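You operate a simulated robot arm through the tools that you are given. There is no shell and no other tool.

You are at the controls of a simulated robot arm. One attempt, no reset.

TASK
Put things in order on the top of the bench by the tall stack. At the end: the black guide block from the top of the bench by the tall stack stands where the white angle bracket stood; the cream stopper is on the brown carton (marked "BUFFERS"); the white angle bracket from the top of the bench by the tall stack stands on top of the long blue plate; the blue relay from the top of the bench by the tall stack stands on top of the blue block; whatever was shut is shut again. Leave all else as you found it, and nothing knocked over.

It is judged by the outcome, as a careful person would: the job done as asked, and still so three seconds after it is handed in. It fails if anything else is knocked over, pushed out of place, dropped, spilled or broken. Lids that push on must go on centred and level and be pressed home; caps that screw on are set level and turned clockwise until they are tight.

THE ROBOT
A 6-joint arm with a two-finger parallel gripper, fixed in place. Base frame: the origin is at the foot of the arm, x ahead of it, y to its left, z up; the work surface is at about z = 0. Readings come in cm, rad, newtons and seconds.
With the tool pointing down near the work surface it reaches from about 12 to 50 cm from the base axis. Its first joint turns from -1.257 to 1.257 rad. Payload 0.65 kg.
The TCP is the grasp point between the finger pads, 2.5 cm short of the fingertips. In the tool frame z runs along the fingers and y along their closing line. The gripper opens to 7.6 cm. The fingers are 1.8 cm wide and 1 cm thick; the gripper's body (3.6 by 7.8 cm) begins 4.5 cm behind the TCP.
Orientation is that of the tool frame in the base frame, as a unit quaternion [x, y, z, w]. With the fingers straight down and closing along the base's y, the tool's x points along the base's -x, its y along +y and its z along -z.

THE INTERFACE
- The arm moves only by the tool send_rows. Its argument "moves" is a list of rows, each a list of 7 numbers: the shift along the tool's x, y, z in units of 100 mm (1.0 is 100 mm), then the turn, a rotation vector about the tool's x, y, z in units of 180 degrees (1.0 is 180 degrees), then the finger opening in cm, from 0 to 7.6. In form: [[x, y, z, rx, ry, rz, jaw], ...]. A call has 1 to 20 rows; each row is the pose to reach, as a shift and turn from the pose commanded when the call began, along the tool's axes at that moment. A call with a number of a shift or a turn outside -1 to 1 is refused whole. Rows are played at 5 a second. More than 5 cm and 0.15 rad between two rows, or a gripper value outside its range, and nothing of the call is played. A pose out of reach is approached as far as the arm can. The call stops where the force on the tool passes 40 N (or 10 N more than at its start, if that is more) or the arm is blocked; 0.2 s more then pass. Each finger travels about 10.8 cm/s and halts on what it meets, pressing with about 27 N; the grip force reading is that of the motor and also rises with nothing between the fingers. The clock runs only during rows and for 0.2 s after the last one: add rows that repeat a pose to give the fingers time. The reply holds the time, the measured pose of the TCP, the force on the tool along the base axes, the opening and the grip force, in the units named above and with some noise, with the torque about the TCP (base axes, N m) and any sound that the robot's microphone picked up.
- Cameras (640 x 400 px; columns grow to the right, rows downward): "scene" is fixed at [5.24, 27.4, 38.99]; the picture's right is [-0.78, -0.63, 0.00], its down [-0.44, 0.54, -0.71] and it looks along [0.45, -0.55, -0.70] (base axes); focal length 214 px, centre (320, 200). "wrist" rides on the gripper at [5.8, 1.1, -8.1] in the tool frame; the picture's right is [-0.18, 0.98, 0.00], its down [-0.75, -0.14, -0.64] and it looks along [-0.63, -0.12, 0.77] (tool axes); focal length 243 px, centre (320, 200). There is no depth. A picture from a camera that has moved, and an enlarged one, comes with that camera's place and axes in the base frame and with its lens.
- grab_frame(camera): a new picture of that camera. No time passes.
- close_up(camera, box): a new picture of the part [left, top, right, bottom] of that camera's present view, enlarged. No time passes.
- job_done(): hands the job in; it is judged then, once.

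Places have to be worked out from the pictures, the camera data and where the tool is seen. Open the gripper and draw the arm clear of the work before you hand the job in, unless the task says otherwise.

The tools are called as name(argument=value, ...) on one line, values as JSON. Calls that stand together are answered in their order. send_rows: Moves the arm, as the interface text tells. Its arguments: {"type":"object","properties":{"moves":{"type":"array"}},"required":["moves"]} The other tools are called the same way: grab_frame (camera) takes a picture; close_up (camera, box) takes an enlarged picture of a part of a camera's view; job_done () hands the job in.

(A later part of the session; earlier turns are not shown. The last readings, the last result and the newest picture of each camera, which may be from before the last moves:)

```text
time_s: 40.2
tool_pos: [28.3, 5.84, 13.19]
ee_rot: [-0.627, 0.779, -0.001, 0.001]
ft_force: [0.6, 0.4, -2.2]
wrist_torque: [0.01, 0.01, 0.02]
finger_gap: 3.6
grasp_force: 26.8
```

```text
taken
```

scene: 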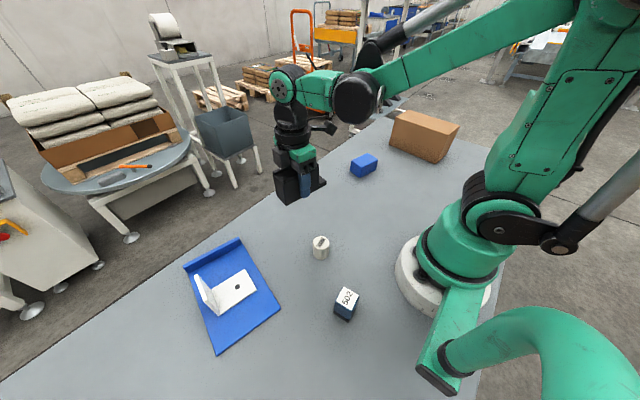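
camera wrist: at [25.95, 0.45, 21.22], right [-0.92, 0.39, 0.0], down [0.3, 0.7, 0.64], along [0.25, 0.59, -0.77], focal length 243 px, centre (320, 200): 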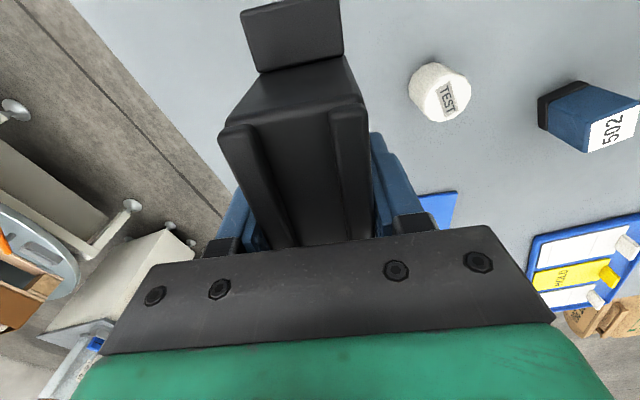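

The block is held firmly and level. I'm carrying it towards the bracket's old place at a safe height, turning so that its length lies along x.

send_rows(moves=[[0.06, 0.012, -0.1, 0, 0, 0.01, 2.4], [0.18, 0.037, -0.2, 0, 0, 0.025, 2.4], [0.33, 0.068, -0.3, 0, 0, 0.045, 2.4], [0.5, 0.103, -0.4, 0, 0, 0.065, 2.4], [0.67, 0.137, -0.46, 0, 0, 0.085, 2.4], [0.82, 0.168, -0.5, 0, 0, 0.105, 2.4], [0.93, 0.19, -0.5, 0, 0, 0.117, 2.4], [0.965, 0.198, -0.5, 0, 0, 0.12, 2.4]])

send_rows(moves=[[0.06, -0.011, 0, 0, 0, 0.01, 2.4], [0.18, -0.032, 0, 0, 0, 0.025, 2.4], [0.33, -0.058, 0, 0, 0, 0.04, 2.4], [0.5, -0.088, 0, 0, 0, 0.06, 2.4], [0.67, -0.118, 0, 0, 0, 0.08, 2.4], [0.82, -0.145, 0, 0, 0, 0.098, 2.4], [0.93, -0.164, 0, 0, 0, 0.108, 2.4], [0.97, -0.171, 0, 0, 0, 0.11, 2.4]])

```text
time_s: 42.0
tool_pos: [24.31, -3.22, 18.3]
ee_rot: [-0.469, 0.883, 0.0, 0.001]
ft_force: [-0.5, -0.2, -1.4]
wrist_torque: [-0.03, -0.02, -0.02]
finger_gap: 3.56
grasp_force: 27.1
```

```text
time_s: 43.8
tool_pos: [20.04, -12.01, 18.36]
ee_rot: [-0.311, 0.951, -0.001, 0.001]
ft_force: [-0.2, -0.4, -2.2]
wrist_torque: [0.01, -0.02, 0.02]
finger_gap: 3.57
grasp_force: 26.9
```

On track at (20, −12, 18.3). Third leg, then I'll stop and check.

send_rows(moves=[[0.05, -0.023, 0, 0, 0, 0.01, 2.4], [0.15, -0.069, 0, 0, 0, 0.022, 2.4], [0.28, -0.128, 0, 0, 0, 0.037, 2.4], [0.42, -0.192, 0, 0, 0, 0.055, 2.4], [0.56, -0.256, 0, 0, 0, 0.073, 2.4], [0.69, -0.316, 0, 0, 0, 0.09, 2.4], [0.77, -0.352, 0, 0, 0, 0.098, 2.4], [0.8, -0.366, 0, 0, 0, 0.1, 2.4], [0.8, -0.366, 0, 0, 0, 0.1, 2.4]])

```text
time_s: 45.8
tool_pos: [15.96, -19.71, 18.26]
ee_rot: [-0.158, 0.987, 0.0, 0.0]
ft_force: [-1.4, -0.1, -1.3]
wrist_torque: [-0.01, 0.03, 0.02]
finger_gap: 3.56
grasp_force: 26.8
```

Last leg: over the target at (13.2, −24.85), so that the block's overall footprint centres on (12.1, −24.85) with its tab pointing to −x.

send_rows(moves=[[0.04, -0.038, 0, 0, 0, 0.01, 2.4], [0.11, -0.105, 0, 0, 0, 0.027, 2.4], [0.2, -0.19, 0, 0, 0, 0.048, 2.4], [0.29, -0.275, 0, 0, 0, 0.07, 2.4], [0.37, -0.352, 0, 0, 0, 0.089, 2.4], [0.415, -0.395, 0, 0, 0, 0.1, 2.4], [0.423, -0.402, 0, 0, 0, 0.101, 2.4], [0.423, -0.402, 0, 0, 0, 0.101, 2.4]])

grab_frame(camera="wrist")

grab_frame(camera="scene")

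```text
time_s: 47.6
tool_pos: [13.21, -24.92, 18.17]
ee_rot: [-0.001, 1.0, 0.0, 0.0]
ft_force: [0.7, 0.0, -1.8]
wrist_torque: [0.01, -0.03, 0.01]
finger_gap: 3.58
grasp_force: 27.4
```

```text
taken
camera wrist: at [7.37, -23.9, 26.12], right [0.18, 0.98, 0.0], down [0.75, -0.14, 0.64], along [0.63, -0.12, -0.76], focal length 243 px, centre (320, 200)
```

wrist: 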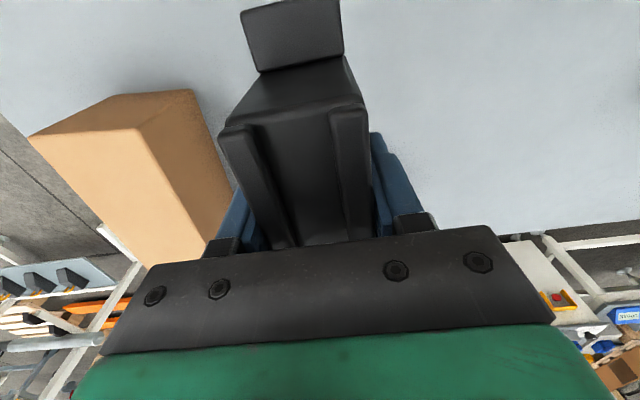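

```text
taken
```

scene: 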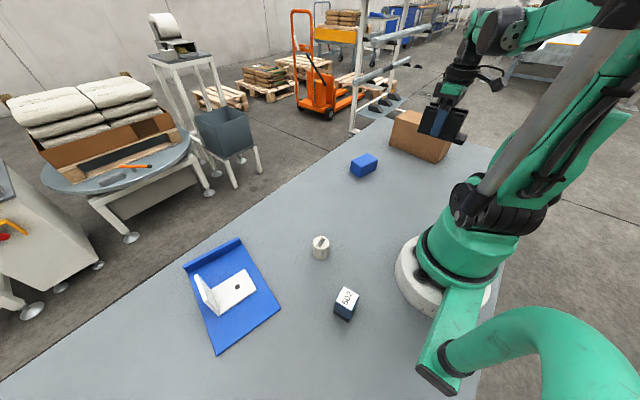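

In place above the spot with nothing beneath. Going down in two stages, stopping just short of the bench.

send_rows(moves=[[0, 0, 0.1, 0, 0, 0, 2.4], [0, 0, 0.25, 0, 0, 0, 2.4], [0, 0, 0.42, 0, 0, 0, 2.4], [0, 0, 0.6, 0, 0, 0, 2.4], [0, 0, 0.77, 0, 0, 0, 2.4], [0, 0, 0.9, 0, 0, 0, 2.4], [0, 0, 0.98, 0, 0, 0, 2.4], [0, 0, 1.0, 0, 0, 0, 2.4]])

send_rows(moves=[[0, 0, 0.1, 0, 0, 0, 2.4], [0, 0, 0.22, 0, 0, 0, 2.4], [0, 0, 0.33, 0, 0, 0, 2.4], [0, 0, 0.4, 0, 0, 0, 2.4], [0, 0, 0.43, 0, 0, 0, 2.4], [0, 0, 0.44, 0, 0, 0, 2.4], [0, 0, 0.44, 0, 0, 0, 2.4]])

close_up(camera="scene", box=[370, 120, 480, 210])

```text
time_s: 49.4
tool_pos: [13.27, -24.82, 8.2]
ee_rot: [-0.001, 1.0, 0.001, 0.001]
ft_force: [0.8, 0.2, -0.7]
wrist_torque: [0.0, 0.0, 0.02]
finger_gap: 3.58
grasp_force: 27.0
```

```text
time_s: 51.0
tool_pos: [13.3, -24.79, 3.89]
ee_rot: [0.0, 1.0, 0.0, 0.001]
ft_force: [0.9, -0.1, -1.0]
wrist_torque: [-0.02, 0.0, -0.01]
finger_gap: 3.55
grasp_force: 26.8
```

```text
4.44 times, centred on (425, 165) of scene
camera zoom: at [5.24, 27.39, 38.99], right [-0.78, -0.63, 0.0], down [-0.44, 0.54, -0.71], along [0.45, -0.55, -0.7], focal length 953 px, centre (-147, 356)
```

zoom: 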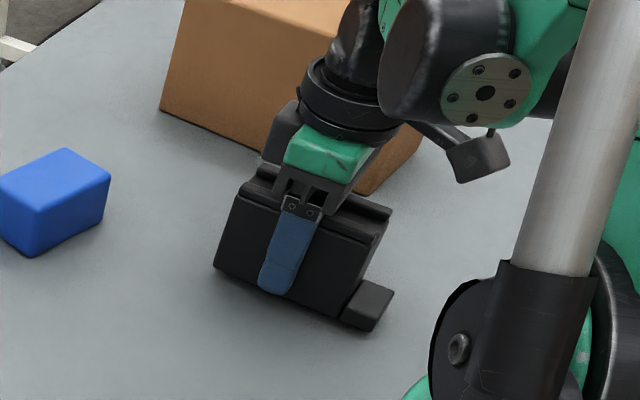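

Just above the bench (z 3.89; contact expected at about 3.15). Lowering in small steps.

send_rows(moves=[[0, 0, 0.015, 0, 0, 0, 2.4], [0, 0, 0.03, 0, 0, 0, 2.4], [0, 0, 0.045, 0, 0, 0, 2.4], [0, 0, 0.055, 0, 0, 0, 2.4], [0, 0, 0.055, 0, 0, 0, 2.4]])

```text
time_s: 52.2
tool_pos: [13.25, -24.89, 3.36]
ee_rot: [0.0, 1.0, 0.0, 0.001]
ft_force: [0.6, -0.7, -1.5]
wrist_torque: [0.02, -0.01, -0.01]
finger_gap: 3.56
grasp_force: 26.9
```

send_rows(moves=[[0, 0, 0.008, 0, 0, 0, 2.4], [0, 0, 0.014, 0, 0, 0, 2.4], [0, 0, 0.014, 0, 0, 0, 2.4]])

```text
time_s: 53.0
tool_pos: [13.06, -24.84, 3.16]
ee_rot: [0.0, 1.0, 0.0, 0.002]
ft_force: [6.0, 2.1, 18.3]
wrist_torque: [-0.02, -0.16, -0.01]
finger_gap: 3.56
grasp_force: 27.6
```

The block has met the bench (+18 N at z≈3.16). Easing off half a millimetre and releasing slowly.

send_rows(moves=[[0, 0, 0.008, 0, 0, 0, 2.4], [0, 0, 0.008, 0, 0, 0, 2.4], [0, 0, 0.008, 0, 0, 0, 3.8], [0, 0, 0.008, 0, 0, 0, 4.5], [0, 0, 0.008, 0, 0, 0, 5.4], [0, 0, 0.008, 0, 0, 0, 5.6], [0, 0, 0.008, 0, 0, 0, 5.6]])

grab_frame(camera="wrist")

```text
time_s: 54.6
tool_pos: [13.18, -24.97, 3.03]
ee_rot: [-0.002, 1.0, 0.0, 0.001]
ft_force: [0.1, -0.4, -0.1]
wrist_torque: [-0.02, 0.03, 0.01]
finger_gap: 5.57
grasp_force: 0.0
```

```text
taken
camera wrist: at [7.36, -23.87, 11.03], right [0.18, 0.98, 0.0], down [0.75, -0.14, 0.64], along [0.63, -0.12, -0.76], focal length 243 px, centre (320, 200)
```

wrist: 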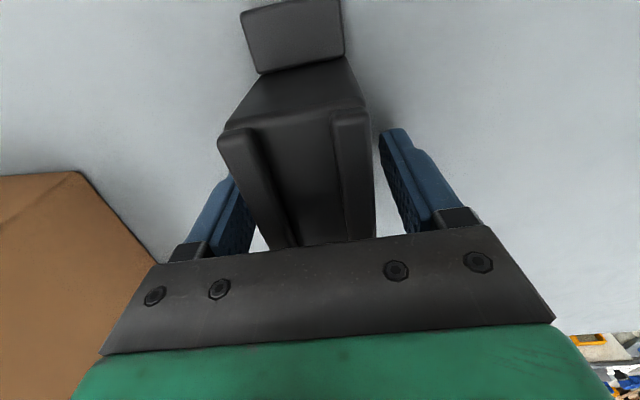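

Released and standing freely on the bench. (That easing-off step actually went 0.8 mm further down, but no harm shows.) Rising straight up.

send_rows(moves=[[0, 0, -0.08, 0, 0, 0, 5.6], [0, 0, -0.2, 0, 0, 0, 5.6], [0, 0, -0.36, 0, 0, 0, 5.6], [0, 0, -0.55, 0, 0, 0, 5.6], [0, 0, -0.75, 0, 0, 0, 6.5], [0, 0, -0.92, 0, 0, 0, 7.6], [0, 0, -1.0, 0, 0, 0, 7.6]])

send_rows(moves=[[0, 0.1, -0.15, 0, 0, 0, 7.6], [-0.05, 0.3, -0.35, 0, 0, 0, 7.6], [-0.15, 0.55, -0.55, 0, 0, 0, 7.6], [-0.3, 0.8, -0.68, 0, 0, 0, 7.6], [-0.4, 0.95, -0.7, 0, 0, 0, 7.6], [-0.4, 0.95, -0.7, 0, 0, 0, 7.6]])

close_up(camera="scene", box=[340, 90, 480, 210])

grab_frame(camera="scene")

close_up(camera="wrist", box=[0, 0, 640, 100])

```text
time_s: 56.2
tool_pos: [13.25, -24.79, 13.19]
ee_rot: [-0.001, 1.0, 0.0, 0.0]
ft_force: [0.3, -0.3, 0.1]
wrist_torque: [0.0, 0.02, 0.01]
finger_gap: 7.58
grasp_force: 0.1
```

```text
time_s: 57.6
tool_pos: [17.23, -15.43, 20.12]
ee_rot: [-0.001, 1.0, 0.0, 0.001]
ft_force: [-0.3, -0.2, 0.7]
wrist_torque: [-0.01, 0.0, 0.03]
finger_gap: 7.59
grasp_force: 0.0
```

```text
3.33 times, centred on (410, 150) of scene
camera zoom: at [5.24, 27.4, 38.99], right [-0.78, -0.63, 0.0], down [-0.44, 0.54, -0.71], along [0.45, -0.55, -0.7], focal length 715 px, centre (20, 367)
```

zoom: 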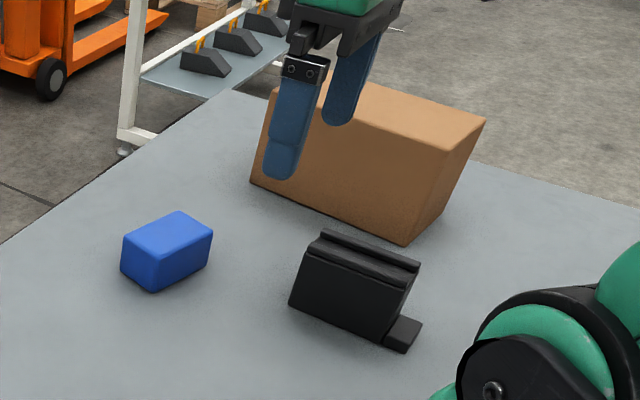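

```text
taken
```

scene: 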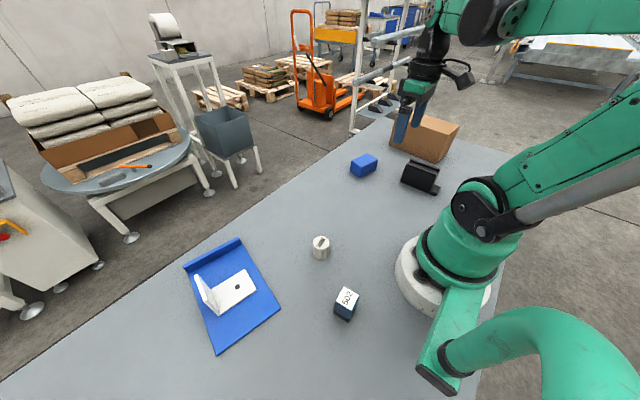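

```text
1.00 times, centred on (320, 50) of wrist (not enlarged: the box is as wide or as high as the picture)
camera zoom: at [11.34, -14.26, 28.05], right [0.18, 0.98, 0.0], down [0.75, -0.14, 0.64], along [0.63, -0.12, -0.76], focal length 243 px, centre (320, 350)
```

zoom: 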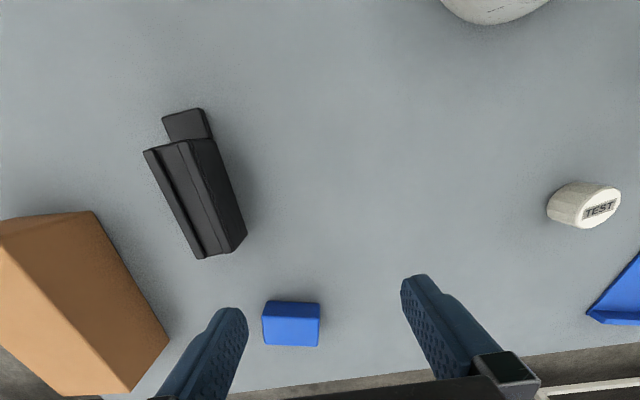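

The guide block stands upright where the bracket was. Before fetching the relay, I'll measure the blue block and the carton from here.

close_up(camera="wrist", box=[230, 130, 350, 205])

close_up(camera="scene", box=[335, 140, 395, 190])

close_up(camera="wrist", box=[0, 40, 200, 270])

```text
5.33 times, centred on (290, 168) of wrist
camera zoom: at [11.34, -14.26, 28.05], right [0.18, 0.98, 0.0], down [0.75, -0.14, 0.64], along [0.63, -0.12, -0.76], focal length 1294 px, centre (480, 373)
```

zoom: 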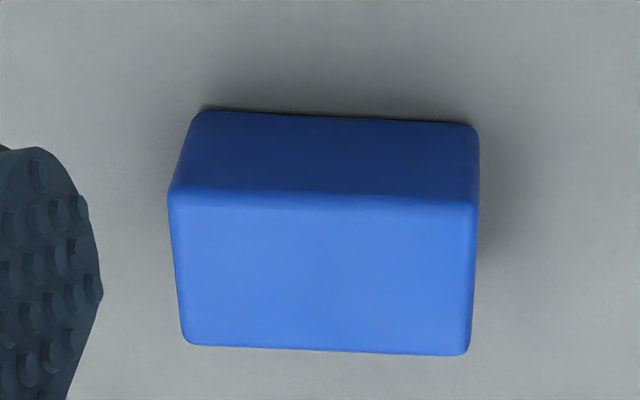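

```text
8.00 times, centred on (365, 165) of scene
camera zoom: at [5.24, 27.4, 38.99], right [-0.78, -0.63, 0.0], down [-0.44, 0.54, -0.71], along [0.45, -0.55, -0.7], focal length 1716 px, centre (-40, 480)
```

zoom: 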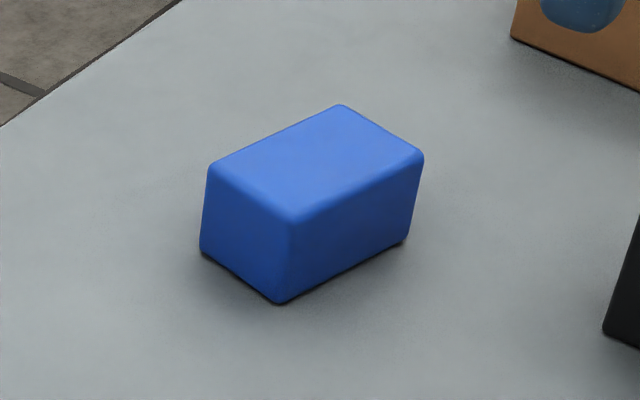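

```text
1.74 times, centred on (100, 155) of wrist
camera zoom: at [11.34, -14.26, 28.05], right [0.18, 0.98, 0.0], down [0.75, -0.14, 0.64], along [0.63, -0.12, -0.76], focal length 422 px, centre (703, 278)
```

zoom: 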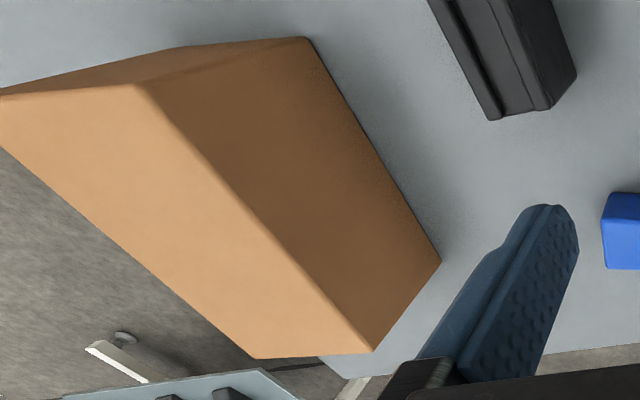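

The blue block's top is about 4.2 × 6.7 cm at z≈3.75, centred near (27.9, −21.0), long axis at about 77°. The carton's top is at z≈9.5, centred near (19.8, −43.4). Now I'll swing over to the relay at a safe height.

send_rows(moves=[[-0.04, 0.1, -0.03, 0, 0, 0, 7.6], [-0.12, 0.35, -0.08, 0, 0, 0, 7.6], [-0.22, 0.65, -0.13, 0, 0, 0, 7.6], [-0.29, 0.9, -0.15, 0, 0, 0, 7.6], [-0.3, 0.99, -0.15, 0, 0, 0, 7.6]])

send_rows(moves=[[0, 0.1, 0, 0, 0, 0, 7.6], [0, 0.35, 0, 0, 0, 0, 7.6], [0.02, 0.65, 0, 0, 0, 0, 7.6], [0.04, 0.9, 0, 0, 0, 0, 7.6], [0.05, 0.99, 0, 0, 0, 0, 7.6], [0.05, 0.99, 0, 0, 0, 0, 7.6]])

close_up(camera="wrist", box=[0, 0, 640, 100])

close_up(camera="scene", box=[325, 275, 370, 330])

close_up(camera="scene", box=[300, 225, 345, 270])

```text
time_s: 58.8
tool_pos: [20.09, -5.43, 21.58]
ee_rot: [-0.001, 1.0, 0.0, 0.001]
ft_force: [0.1, -0.2, 0.1]
wrist_torque: [0.01, 0.0, 0.01]
finger_gap: 7.61
grasp_force: 0.1
```

```text
time_s: 60.2
tool_pos: [19.64, 4.38, 21.71]
ee_rot: [0.0, 1.0, 0.001, 0.001]
ft_force: [1.0, -0.1, -0.3]
wrist_torque: [0.01, 0.0, 0.0]
finger_gap: 7.59
grasp_force: 0.1
```

```text
1.00 times, centred on (320, 50) of wrist (not enlarged: the box is as wide or as high as the picture)
camera zoom: at [13.76, 5.52, 29.62], right [0.18, 0.98, 0.0], down [0.75, -0.14, 0.64], along [0.63, -0.12, -0.76], focal length 243 px, centre (320, 350)
```

zoom: 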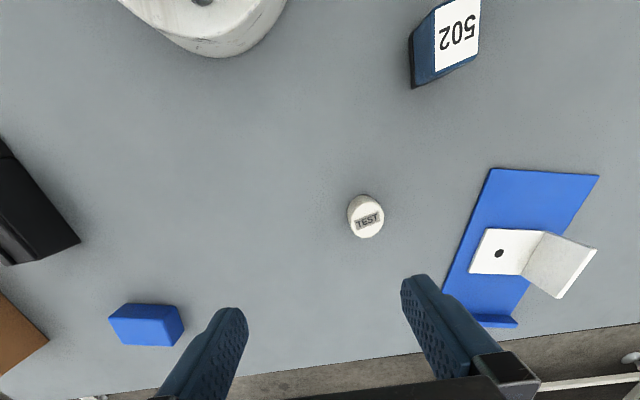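

```text
7.27 times, centred on (348, 302) of scene
camera zoom: at [5.24, 27.4, 38.99], right [-0.78, -0.63, 0.0], down [-0.44, 0.54, -0.71], along [0.45, -0.55, -0.7], focal length 1560 px, centre (120, -546)
```

zoom: 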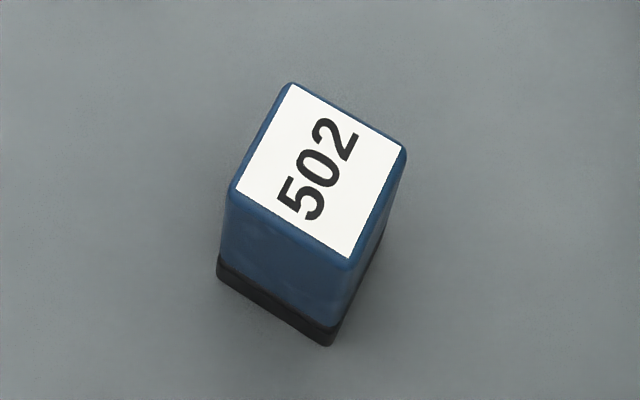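

```text
8.89 times, centred on (322, 248) of scene
camera zoom: at [5.24, 27.4, 38.99], right [-0.78, -0.63, 0.0], down [-0.44, 0.54, -0.71], along [0.45, -0.55, -0.7], focal length 1906 px, centre (298, -222)
```

zoom: 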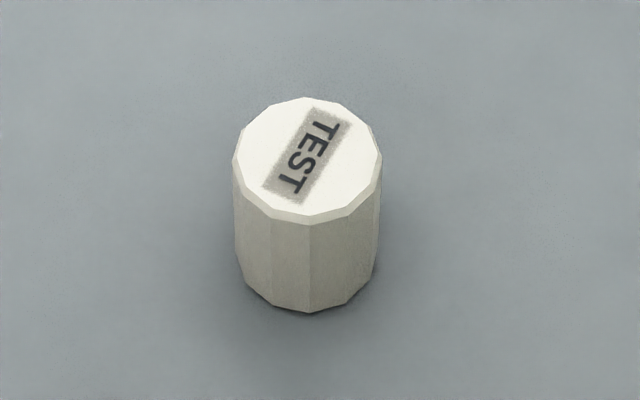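

The relay's top corners put it at about (10.05, 14.8), about 2.75 × 2.63 cm and 5.1 cm tall, turned about 7°. I'll move over it at a safe height and turn to match.

send_rows(moves=[[0.06, 0.06, 0, 0, 0, -0.005, 7.6], [0.18, 0.2, 0.02, 0, 0, -0.01, 7.6], [0.34, 0.37, 0.04, 0, 0, -0.015, 7.6], [0.5, 0.55, 0.06, 0, 0, -0.02, 7.6], [0.66, 0.72, 0.08, 0, 0, -0.028, 7.6], [0.8, 0.86, 0.1, 0, 0, -0.035, 7.6], [0.88, 0.95, 0.1, 0, 0, -0.039, 7.6], [0.9, 0.97, 0.1, 0, 0, -0.039, 7.6], [0.9, 0.97, 0.1, 0, 0, -0.039, 7.6]])

grab_frame(camera="wrist")

close_up(camera="wrist", box=[260, 0, 380, 80])

grab_frame(camera="scene")

```text
time_s: 62.2
tool_pos: [10.73, 14.13, 20.52]
ee_rot: [-0.062, 0.998, -0.001, 0.001]
ft_force: [-0.2, 0.2, 0.5]
wrist_torque: [-0.04, 0.01, -0.02]
finger_gap: 7.62
grasp_force: 0.1
```

```text
taken
camera wrist: at [4.72, 14.5, 28.5], right [0.06, 1.0, 0.0], down [0.76, -0.05, 0.64], along [0.64, -0.04, -0.76], focal length 243 px, centre (320, 200)
```

wrist: 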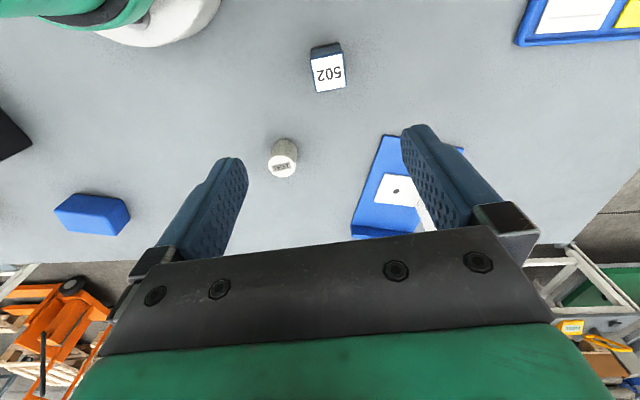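

```text
5.00 times, centred on (320, 40) of wrist
camera zoom: at [4.72, 14.5, 28.5], right [0.06, 1.0, 0.0], down [0.76, -0.05, 0.64], along [0.64, -0.04, -0.76], focal length 1213 px, centre (320, 1000)
```

zoom: 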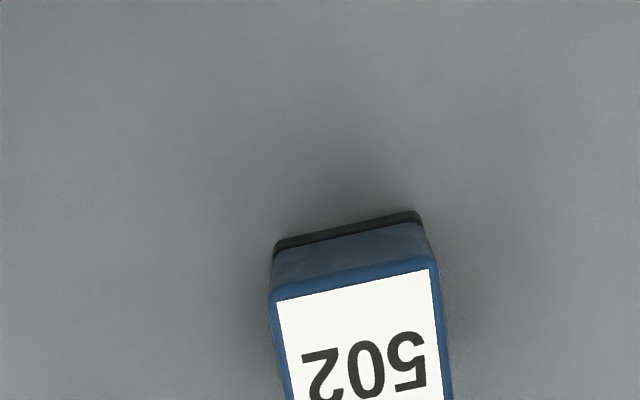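

```text
taken
```

scene: 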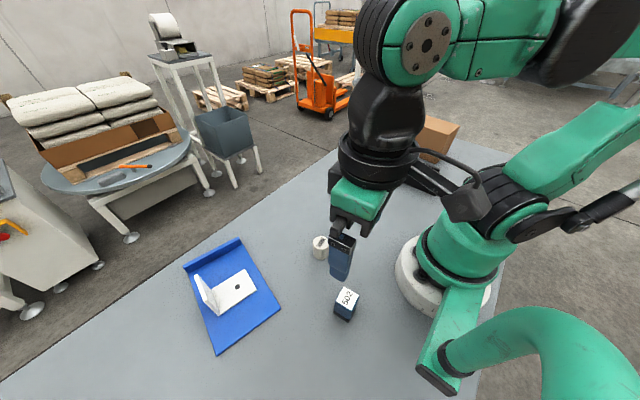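

The other bench object to the far left (a blue panel with a "HOLD" strip) is partly in view; I'll look at it to be sure it doesn't bear on the job, and zoom fully on the relay.

close_up(camera="wrist", box=[500, 0, 640, 50])

close_up(camera="wrist", box=[280, 30, 380, 110])

```text
4.57 times, centred on (570, 25) of wrist
camera zoom: at [4.72, 14.5, 28.5], right [0.06, 1.0, 0.0], down [0.76, -0.05, 0.64], along [0.64, -0.04, -0.76], focal length 1109 px, centre (-823, 1000)
```

zoom: 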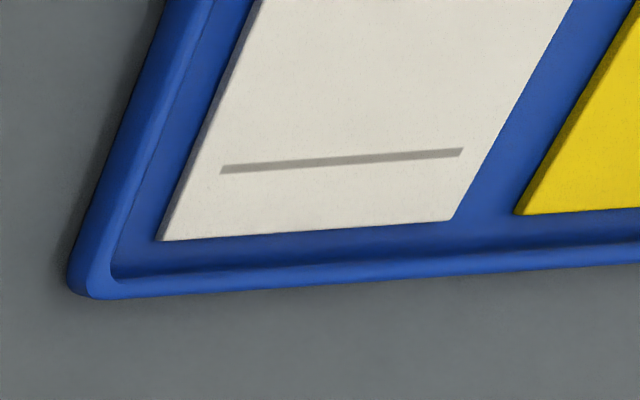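

```text
5.00 times, centred on (330, 70) of wrist
camera zoom: at [4.72, 14.5, 28.5], right [0.06, 1.0, 0.0], down [0.76, -0.05, 0.64], along [0.64, -0.04, -0.76], focal length 1213 px, centre (270, 850)
```

zoom: 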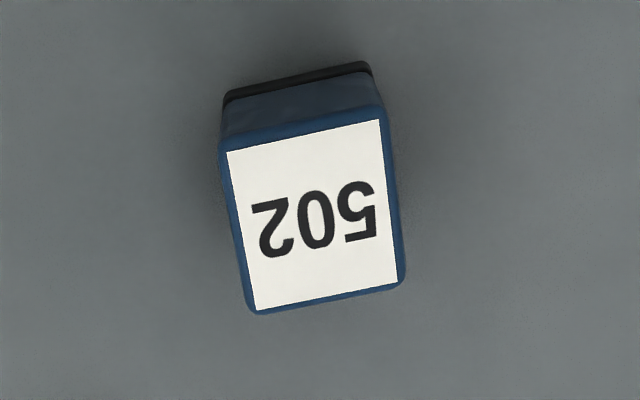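

The relay's centre is near (9.93, 14.88) with a 7° turn, as expected. The tray off to the left stays out of my way. Lining up and going down part way.

send_rows(moves=[[0.02, 0.025, 0.15, 0, 0, 0, 7.6], [0.045, 0.055, 0.35, 0, 0, 0, 7.6], [0.07, 0.084, 0.55, 0, 0, 0, 7.6], [0.07, 0.084, 0.75, 0, 0, 0, 7.6], [0.07, 0.084, 0.9, 0, 0, 0, 7.6], [0.07, 0.084, 0.95, 0, 0, 0, 7.6], [0.07, 0.084, 0.95, 0, 0, 0, 7.6]])

grab_frame(camera="wrist")

close_up(camera="scene", box=[290, 220, 410, 340])

```text
time_s: 63.8
tool_pos: [9.82, 14.8, 11.06]
ee_rot: [-0.062, 0.998, 0.0, 0.002]
ft_force: [-0.3, -0.7, 0.2]
wrist_torque: [-0.01, 0.0, 0.01]
finger_gap: 7.59
grasp_force: 0.1
```

```text
taken
camera wrist: at [3.89, 15.15, 19.0], right [0.06, 1.0, 0.0], down [0.76, -0.05, 0.64], along [0.64, -0.04, -0.76], focal length 243 px, centre (320, 200)
```

wrist: 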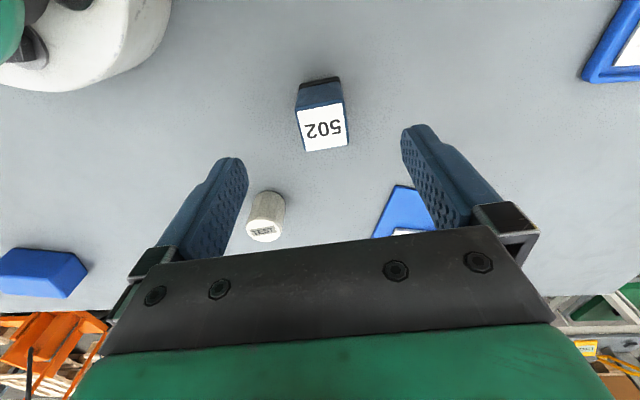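

```text
3.33 times, centred on (350, 280) of scene
camera zoom: at [5.24, 27.39, 38.99], right [-0.78, -0.63, 0.0], down [-0.44, 0.54, -0.71], along [0.45, -0.55, -0.7], focal length 715 px, centre (220, -67)
```

zoom: 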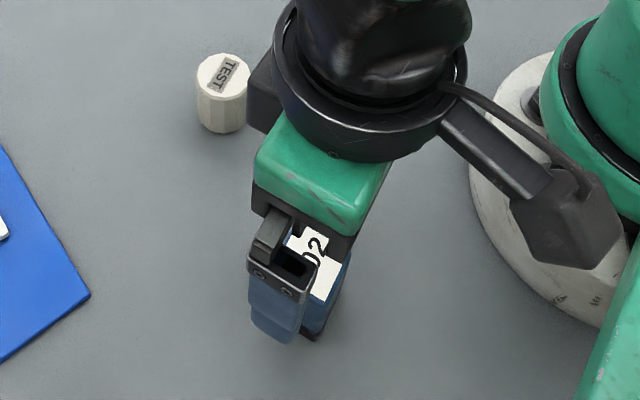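

The relay is centred under the tool (9.81, 14.93). Going down to z≈3.3.

send_rows(moves=[[0, 0.008, 0.15, 0, 0, 0, 7.6], [0, 0.008, 0.32, 0, 0, 0, 7.6], [0, 0.008, 0.5, 0, 0, 0, 7.6], [0, 0.008, 0.65, 0, 0, 0, 7.6], [0, 0.008, 0.74, 0, 0, 0, 7.6], [0, 0.008, 0.775, 0, 0, 0, 7.6], [0, 0.008, 0.775, 0, 0, 0, 7.6]])

grab_frame(camera="wrist")

```text
time_s: 65.4
tool_pos: [9.81, 14.86, 3.97]
ee_rot: [-0.062, 0.998, 0.0, 0.001]
ft_force: [0.2, -0.2, 0.1]
wrist_torque: [-0.03, 0.0, -0.02]
finger_gap: 7.6
grasp_force: 0.0
out of reach, approached as far as the arm can: row 5, 6, 7
```

```text
taken
camera wrist: at [3.99, 15.25, 12.0], right [0.06, 1.0, 0.0], down [0.76, -0.05, 0.64], along [0.64, -0.04, -0.76], focal length 243 px, centre (320, 200)
```

wrist: 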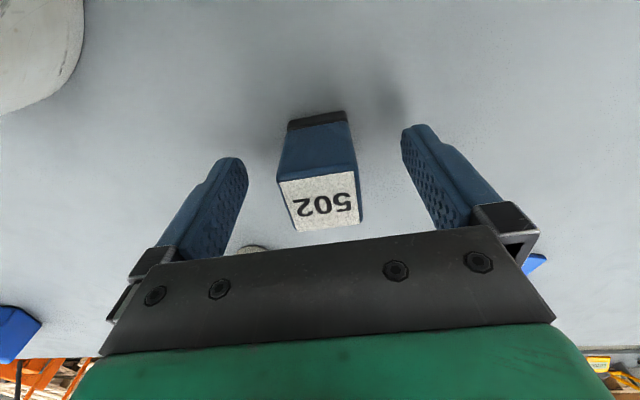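

The arm bottoms out at z≈3.97 here, but the pads still cover most of the relay's height and it sits between the fingers. Closing gradually.

send_rows(moves=[[0, 0, 0, 0, 0, 0, 6], [0, 0, 0, 0, 0, 0, 4.6], [0, 0, 0, 0, 0, 0, 3.6], [0, 0, 0, 0, 0, 0, 3.0], [0, 0, 0, 0, 0, 0, 2.4], [0, 0, 0, 0, 0, 0, 1.6], [0, 0, 0, 0, 0, 0, 1.6]])

grab_frame(camera="wrist")

```text
time_s: 67.0
tool_pos: [9.9, 15.0, 4.1]
ee_rot: [-0.062, 0.998, 0.0, 0.001]
ft_force: [0.8, 0.3, 0.2]
wrist_torque: [-0.03, -0.01, 0.02]
finger_gap: 2.96
grasp_force: 27.0
```

```text
taken
camera wrist: at [3.99, 15.25, 12.0], right [0.06, 1.0, 0.0], down [0.76, -0.05, 0.64], along [0.64, -0.04, -0.76], focal length 243 px, centre (320, 200)
```

wrist: 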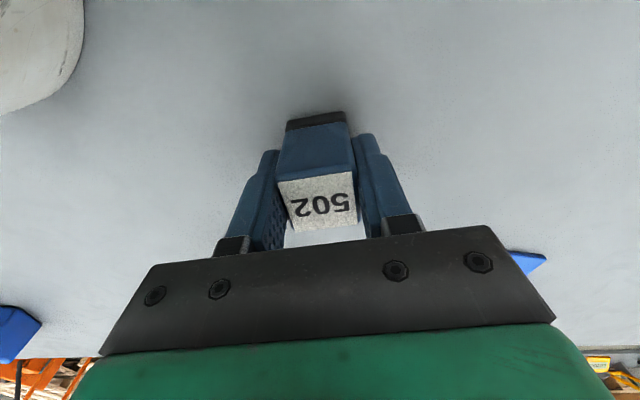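

Gripped at 2.96 cm with the bottom 4.0 cm below the TCP. Lifting slowly.

send_rows(moves=[[0, 0, -0.03, 0, 0, 0, 1.6], [0, 0, -0.08, 0, 0, 0, 1.6], [0, 0, -0.16, 0, 0, 0, 1.6], [0, 0, -0.28, 0, 0, 0, 1.6], [0, 0, -0.42, 0, 0, 0, 1.6], [0, 0, -0.58, 0, 0, 0, 1.6], [0, 0, -0.74, 0, 0, 0, 1.6], [0, 0, -0.88, 0, 0, 0, 1.6], [0, 0, -0.97, 0, 0, 0, 1.6], [0, 0, -1.0, 0, 0, 0, 1.6]])

grab_frame(camera="wrist")

close_up(camera="scene", box=[260, 180, 420, 340])

```text
time_s: 69.2
tool_pos: [9.87, 15.12, 14.08]
ee_rot: [-0.062, 0.998, 0.0, 0.001]
ft_force: [0.2, 0.3, -0.2]
wrist_torque: [-0.02, 0.0, 0.01]
finger_gap: 2.93
grasp_force: 27.4
```

```text
taken
camera wrist: at [3.93, 15.36, 21.97], right [0.06, 1.0, 0.0], down [0.76, -0.05, 0.64], along [0.64, -0.04, -0.76], focal length 243 px, centre (320, 200)
```

wrist: 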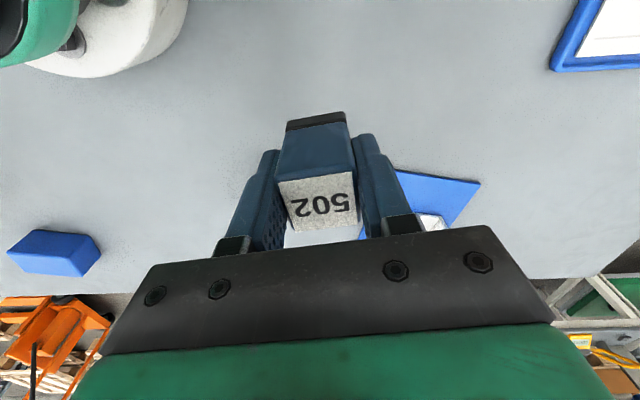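

```text
2.50 times, centred on (340, 260) of scene
camera zoom: at [5.24, 27.4, 38.99], right [-0.78, -0.63, 0.0], down [-0.44, 0.54, -0.71], along [0.45, -0.55, -0.7], focal length 536 px, centre (270, 50)
```

zoom: 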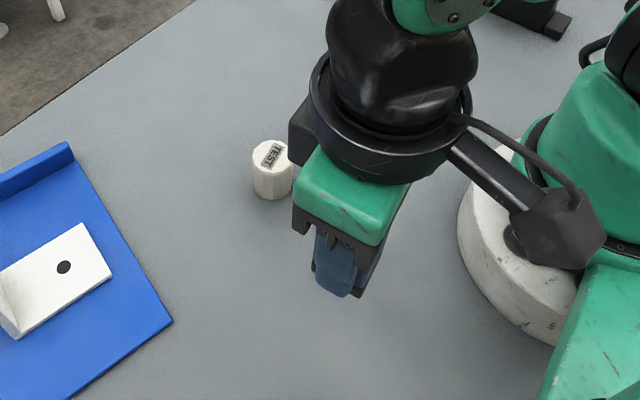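

The relay is held firmly, 10 cm up. Carrying it to the blue block in legs at z≈19.

send_rows(moves=[[-0.04, -0.05, -0.08, 0, 0, 0, 1.6], [-0.12, -0.16, -0.2, 0, 0, 0, 1.6], [-0.24, -0.31, -0.32, 0, 0, 0, 1.6], [-0.37, -0.47, -0.42, 0, 0, 0, 1.6], [-0.5, -0.64, -0.48, 0, 0, 0, 1.6], [-0.61, -0.78, -0.5, 0, 0, 0, 1.6], [-0.675, -0.865, -0.5, 0, 0, 0, 1.6], [-0.695, -0.893, -0.5, 0, 0, 0, 1.6]])

send_rows(moves=[[-0.03, -0.06, 0, 0, 0, 0, 1.6], [-0.085, -0.17, 0, 0, 0, 0, 1.6], [-0.16, -0.33, 0, 0, 0, 0, 1.6], [-0.25, -0.5, 0, 0, 0, 0, 1.6], [-0.335, -0.67, 0, 0, 0, 0, 1.6], [-0.41, -0.82, 0, 0, 0, 0, 1.6], [-0.465, -0.93, 0, 0, 0, 0, 1.6], [-0.484, -0.967, 0, 0, 0, 0, 1.6]])

send_rows(moves=[[-0.017, -0.06, 0, 0, 0, 0.01, 1.6], [-0.05, -0.17, 0, 0, 0, 0.022, 1.6], [-0.096, -0.33, 0, 0, 0, 0.04, 1.6], [-0.145, -0.5, 0, 0, 0, 0.06, 1.6], [-0.195, -0.67, 0, 0, 0, 0.08, 1.6], [-0.238, -0.82, 0, 0, 0, 0.097, 1.6], [-0.27, -0.93, 0, 0, 0, 0.108, 1.6], [-0.282, -0.972, 0, 0, 0, 0.111, 1.6], [-0.282, -0.972, 0, 0, 0, 0.111, 1.6]])

grab_frame(camera="wrist")

close_up(camera="wrist", box=[0, 0, 640, 100])

```text
time_s: 71.0
tool_pos: [17.77, 7.1, 18.98]
ee_rot: [-0.062, 0.998, 0.0, 0.0]
ft_force: [0.2, -0.3, -1.0]
wrist_torque: [-0.03, 0.0, -0.03]
finger_gap: 2.95
grasp_force: 27.2
```

```text
time_s: 72.8
tool_pos: [23.81, -1.93, 19.1]
ee_rot: [-0.062, 0.998, 0.0, 0.001]
ft_force: [0.9, -0.6, -0.9]
wrist_torque: [0.02, 0.01, 0.02]
finger_gap: 2.98
grasp_force: 27.2
```

```text
time_s: 74.8
tool_pos: [27.82, -11.18, 19.04]
ee_rot: [0.112, 0.994, 0.0, 0.001]
ft_force: [0.6, 0.0, -0.7]
wrist_torque: [-0.02, 0.0, 0.0]
finger_gap: 2.96
grasp_force: 26.6
```

```text
taken
camera wrist: at [22.38, -8.97, 26.94], right [0.4, 0.92, 0.0], down [0.7, -0.31, 0.64], along [0.59, -0.26, -0.76], focal length 243 px, centre (320, 200)
```

wrist: 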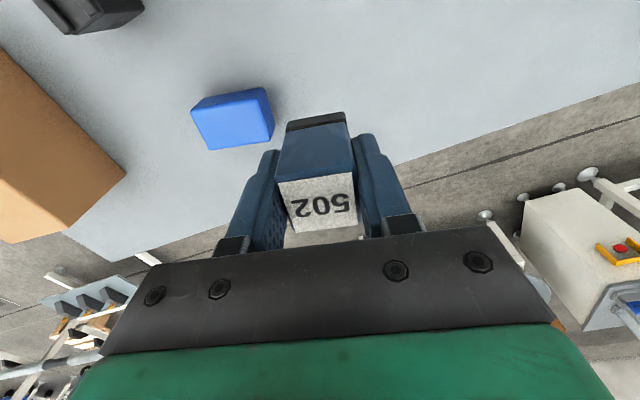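

```text
1.00 times, centred on (320, 50) of wrist (not enlarged: the box is as wide or as high as the picture)
camera zoom: at [22.38, -8.97, 26.94], right [0.4, 0.92, 0.0], down [0.7, -0.31, 0.64], along [0.59, -0.26, -0.76], focal length 243 px, centre (320, 350)
```

zoom: 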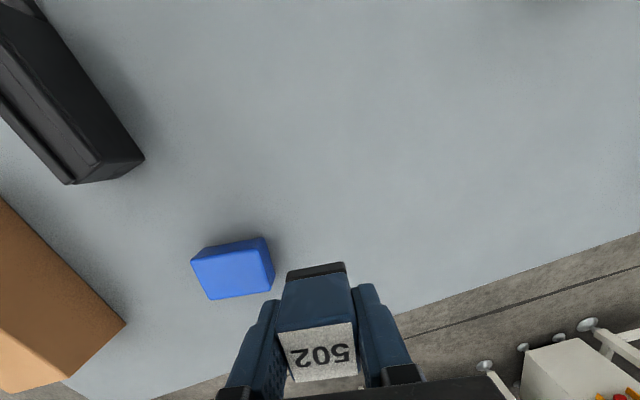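

A good view of the blue block from here; I'll enlarge it to refine its top centre before setting the relay on it.

close_up(camera="wrist", box=[175, 75, 290, 160])

```text
4.71 times, centred on (232, 118) of wrist
camera zoom: at [22.38, -8.97, 26.94], right [0.4, 0.92, 0.0], down [0.7, -0.31, 0.64], along [0.59, -0.26, -0.76], focal length 1142 px, centre (732, 588)
```

zoom: 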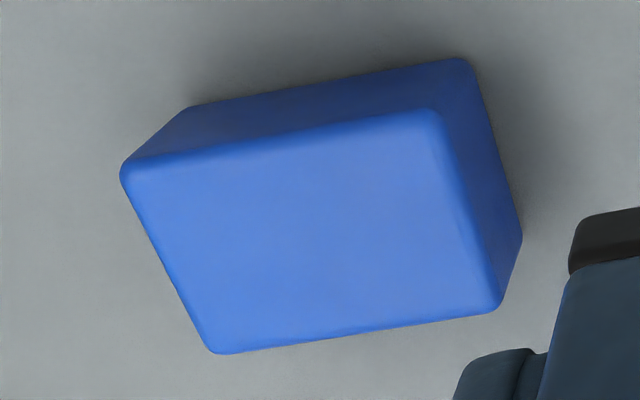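

The blue block's top centre comes to (27.9, −20.9), aligned with the relay's present turn. Moving over it and then down to about 1 cm above.

send_rows(moves=[[-0.015, -0.06, 0, 0, 0, 0, 1.6], [-0.04, -0.17, 0, 0, 0, 0, 1.6], [-0.075, -0.33, 0, 0, 0, 0, 1.6], [-0.115, -0.5, 0, 0, 0, 0, 1.6], [-0.155, -0.67, 0, 0, 0, 0, 1.6], [-0.19, -0.81, 0, 0, 0, 0, 1.6], [-0.215, -0.915, 0, 0, 0, 0, 1.6], [-0.22, -0.948, 0, 0, 0, 0, 1.6], [-0.22, -0.948, 0, 0, 0, 0, 1.6]])

send_rows(moves=[[0, 0, 0.08, 0, 0, 0, 1.6], [0, 0, 0.22, 0, 0, 0, 1.6], [0, 0, 0.4, 0, 0, 0, 1.6], [0, 0, 0.58, 0, 0, 0, 1.6], [0, 0, 0.75, 0, 0, 0, 1.6], [0, 0, 0.88, 0, 0, 0, 1.6], [0, 0, 0.96, 0, 0, 0, 1.6], [0, 0, 0.98, 0, 0, 0, 1.6], [0, 0, 0.98, 0, 0, 0, 1.6]])

grab_frame(camera="wrist")

close_up(camera="scene", box=[320, 110, 420, 200])

```text
time_s: 76.8
tool_pos: [27.97, -20.95, 18.85]
ee_rot: [0.112, 0.994, 0.0, 0.001]
ft_force: [-0.4, -0.1, -0.6]
wrist_torque: [-0.01, 0.01, 0.01]
finger_gap: 2.95
grasp_force: 26.8
```

```text
time_s: 78.8
tool_pos: [27.79, -21.01, 9.0]
ee_rot: [0.113, 0.994, 0.0, 0.001]
ft_force: [-0.3, -0.2, -1.8]
wrist_torque: [-0.01, 0.02, 0.02]
finger_gap: 2.93
grasp_force: 27.2
```

```text
taken
camera wrist: at [22.3, -18.67, 17.05], right [0.4, 0.92, 0.0], down [0.7, -0.31, 0.64], along [0.59, -0.26, -0.76], focal length 243 px, centre (320, 200)
```

wrist: 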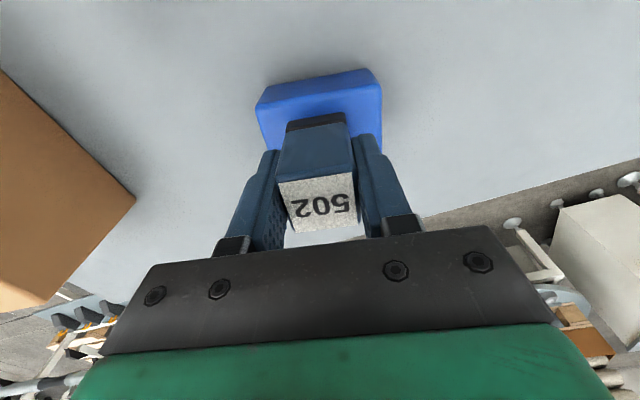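

```text
4.44 times, centred on (370, 155) of scene
camera zoom: at [5.24, 27.39, 38.99], right [-0.78, -0.63, 0.0], down [-0.44, 0.54, -0.71], along [0.45, -0.55, -0.7], focal length 953 px, centre (98, 400)
```

zoom: 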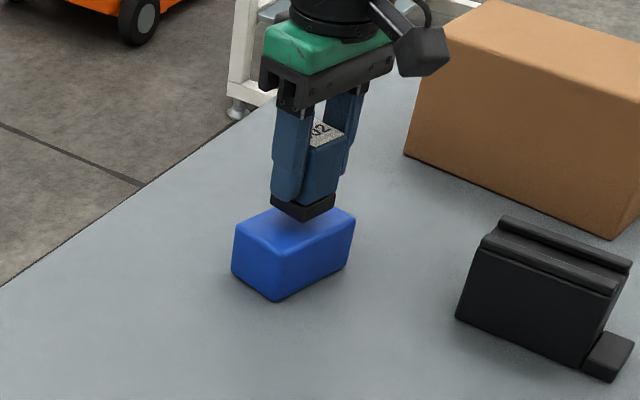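

The relay is centred over the blue block with about 1.2 cm to go. Lowering carefully.

send_rows(moves=[[0, 0, 0.02, 0, 0, 0, 1.6], [0, 0, 0.045, 0, 0, 0, 1.6], [0, 0, 0.07, 0, 0, 0, 1.6], [0, 0, 0.085, 0, 0, 0, 1.6], [0, 0, 0.085, 0, 0, 0, 1.6]])

close_up(camera="scene", box=[340, 140, 390, 190])

```text
time_s: 80.0
tool_pos: [27.87, -21.0, 8.34]
ee_rot: [0.112, 0.994, 0.0, 0.001]
ft_force: [-1.4, 0.3, -1.2]
wrist_torque: [-0.01, 0.0, 0.0]
finger_gap: 2.94
grasp_force: 27.2
```

```text
8.00 times, centred on (365, 165) of scene
camera zoom: at [5.24, 27.39, 38.99], right [-0.78, -0.63, 0.0], down [-0.44, 0.54, -0.71], along [0.45, -0.55, -0.7], focal length 1716 px, centre (-40, 480)
```

zoom: 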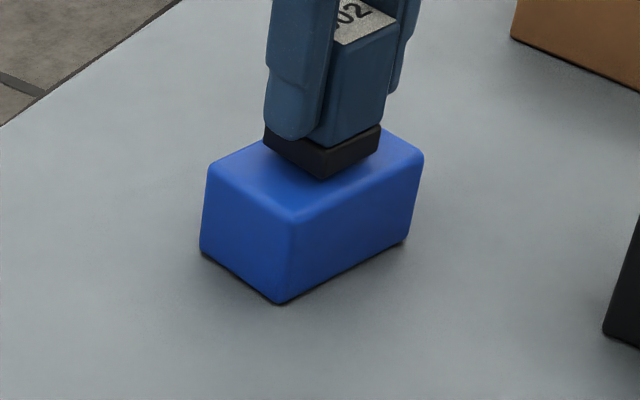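

send_rows(moves=[[0, 0, 0.01, 0, 0, 0, 1.6], [0, 0, 0.02, 0, 0, 0, 1.6], [0, 0, 0.02, 0, 0, 0, 1.6]])

```text
time_s: 80.8
tool_pos: [27.88, -20.98, 8.27]
ee_rot: [0.113, 0.994, 0.0, 0.001]
ft_force: [-0.4, -0.3, -1.3]
wrist_torque: [-0.01, 0.01, -0.01]
finger_gap: 2.91
grasp_force: 27.2
```

No contact yet; continuing down in 1–2 mm steps.

send_rows(moves=[[0, 0, 0.01, 0, 0, 0, 1.6], [0, 0, 0.02, 0, 0, 0, 1.6], [0, 0, 0.02, 0, 0, 0, 1.6]])

```text
time_s: 81.6
tool_pos: [27.88, -21.0, 8.13]
ee_rot: [0.112, 0.994, 0.0, 0.001]
ft_force: [-0.1, 0.4, 21.0]
wrist_torque: [0.05, -0.03, 0.02]
finger_gap: 2.97
grasp_force: 26.9
```

Contact with the blue block's top (+21 N). Easing up 0.6 mm and opening slowly.

send_rows(moves=[[0, 0, -0.006, 0, 0, 0, 1.6], [0, 0, -0.008, 0, 0, 0, 1.6], [0, 0, -0.008, 0, 0, 0, 3.0], [0, 0, -0.008, 0, 0, 0, 3.5], [0, 0, -0.008, 0, 0, 0, 4.2], [0, 0, -0.008, 0, 0, 0, 5.2], [0, 0, -0.008, 0, 0, 0, 5.2]])

grab_frame(camera="wrist")

close_up(camera="scene", box=[330, 120, 400, 190])

```text
time_s: 83.2
tool_pos: [27.89, -20.93, 8.08]
ee_rot: [0.112, 0.994, -0.001, 0.0]
ft_force: [-0.6, -0.8, 0.4]
wrist_torque: [-0.02, 0.02, -0.01]
finger_gap: 5.19
grasp_force: 0.0
```

```text
taken
camera wrist: at [22.41, -18.69, 15.96], right [0.4, 0.92, 0.0], down [0.7, -0.31, 0.64], along [0.59, -0.26, -0.76], focal length 243 px, centre (320, 200)
```

wrist: 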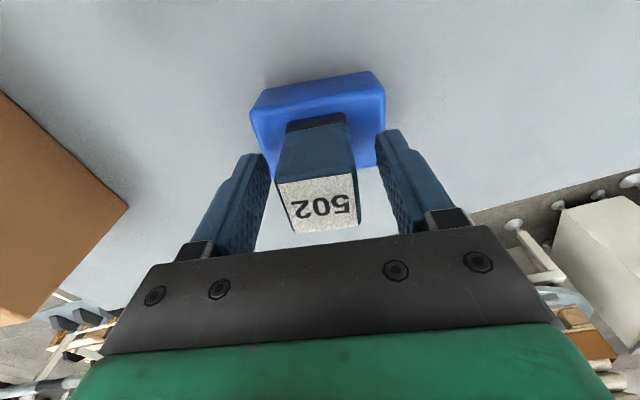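

```text
5.71 times, centred on (365, 155) of scene
camera zoom: at [5.24, 27.4, 38.99], right [-0.78, -0.63, 0.0], down [-0.44, 0.54, -0.71], along [0.45, -0.55, -0.7], focal length 1226 px, centre (63, 457)
```

zoom: 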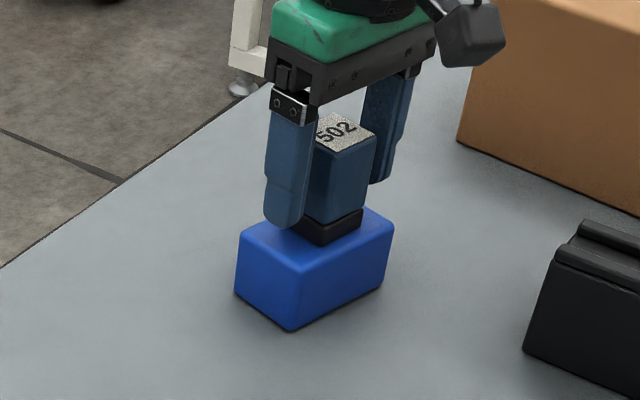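

The relay stands centred on the blue block. Rising straight up, then heading back for the stopper.

send_rows(moves=[[0, 0, -0.08, 0, 0, 0, 5.2], [0, 0, -0.2, 0, 0, 0, 5.2], [0, 0, -0.36, 0, 0, 0, 5.2], [0, 0, -0.55, 0, 0, 0, 5.2], [0, 0, -0.75, 0, 0, 0, 6.5], [0, 0, -0.92, 0, 0, 0, 7.6], [0, 0, -1.0, 0, 0, 0, 7.6]])

send_rows(moves=[[0.02, 0.1, 0, 0, 0, 0, 7.6], [0.08, 0.35, 0, 0, 0, 0, 7.6], [0.16, 0.65, 0, 0, 0, 0, 7.6], [0.21, 0.88, 0, 0, 0, 0, 7.6], [0.23, 0.99, 0, 0, 0, 0, 7.6]])

send_rows(moves=[[0.05, 0.1, 0, 0, 0, 0, 7.6], [0.18, 0.35, 0, 0, 0, 0, 7.6], [0.34, 0.65, 0, 0, 0, 0, 7.6], [0.47, 0.88, 0, 0, 0, 0, 7.6], [0.53, 0.99, 0, 0, 0, 0, 7.6]])

close_up(camera="scene", box=[330, 90, 470, 210])

close_up(camera="wrist", box=[0, 0, 640, 100])

```text
time_s: 84.8
tool_pos: [27.94, -21.16, 18.07]
ee_rot: [0.112, 0.994, 0.0, 0.001]
ft_force: [-0.3, -0.9, -0.3]
wrist_torque: [0.0, -0.02, -0.01]
finger_gap: 7.61
grasp_force: 0.0
```

```text
time_s: 86.0
tool_pos: [27.73, -10.78, 18.1]
ee_rot: [0.112, 0.994, -0.001, 0.001]
ft_force: [-0.4, 0.3, 0.4]
wrist_torque: [-0.01, 0.0, 0.01]
finger_gap: 7.58
grasp_force: 0.0
```

```text
time_s: 87.2
tool_pos: [24.69, -0.05, 18.1]
ee_rot: [0.113, 0.994, 0.0, 0.002]
ft_force: [0.0, 0.0, 0.2]
wrist_torque: [-0.01, 0.0, 0.02]
finger_gap: 7.62
grasp_force: 0.1
```

```text
3.33 times, centred on (400, 150) of scene
camera zoom: at [5.24, 27.39, 38.99], right [-0.78, -0.63, 0.0], down [-0.44, 0.54, -0.71], along [0.45, -0.55, -0.7], focal length 715 px, centre (53, 367)
```

zoom: 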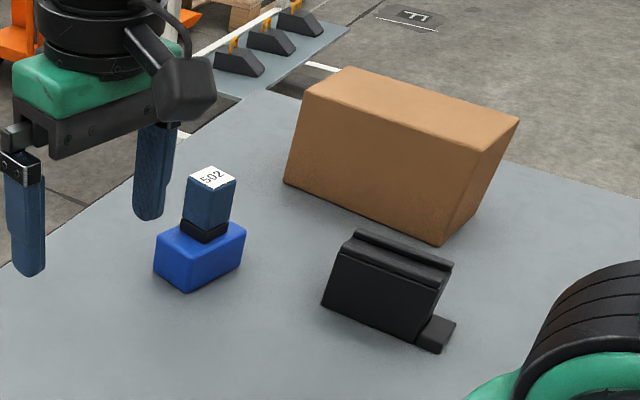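

```text
1.00 times, centred on (320, 50) of wrist (not enlarged: the box is as wide or as high as the picture)
camera zoom: at [19.36, 2.4, 25.99], right [0.4, 0.92, 0.0], down [0.7, -0.31, 0.64], along [0.59, -0.26, -0.76], focal length 243 px, centre (320, 350)
```

zoom: 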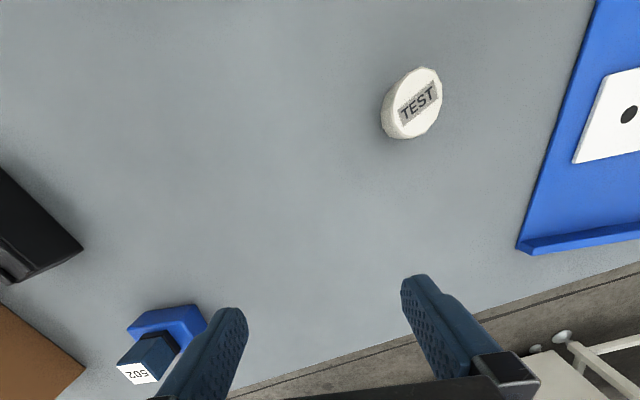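

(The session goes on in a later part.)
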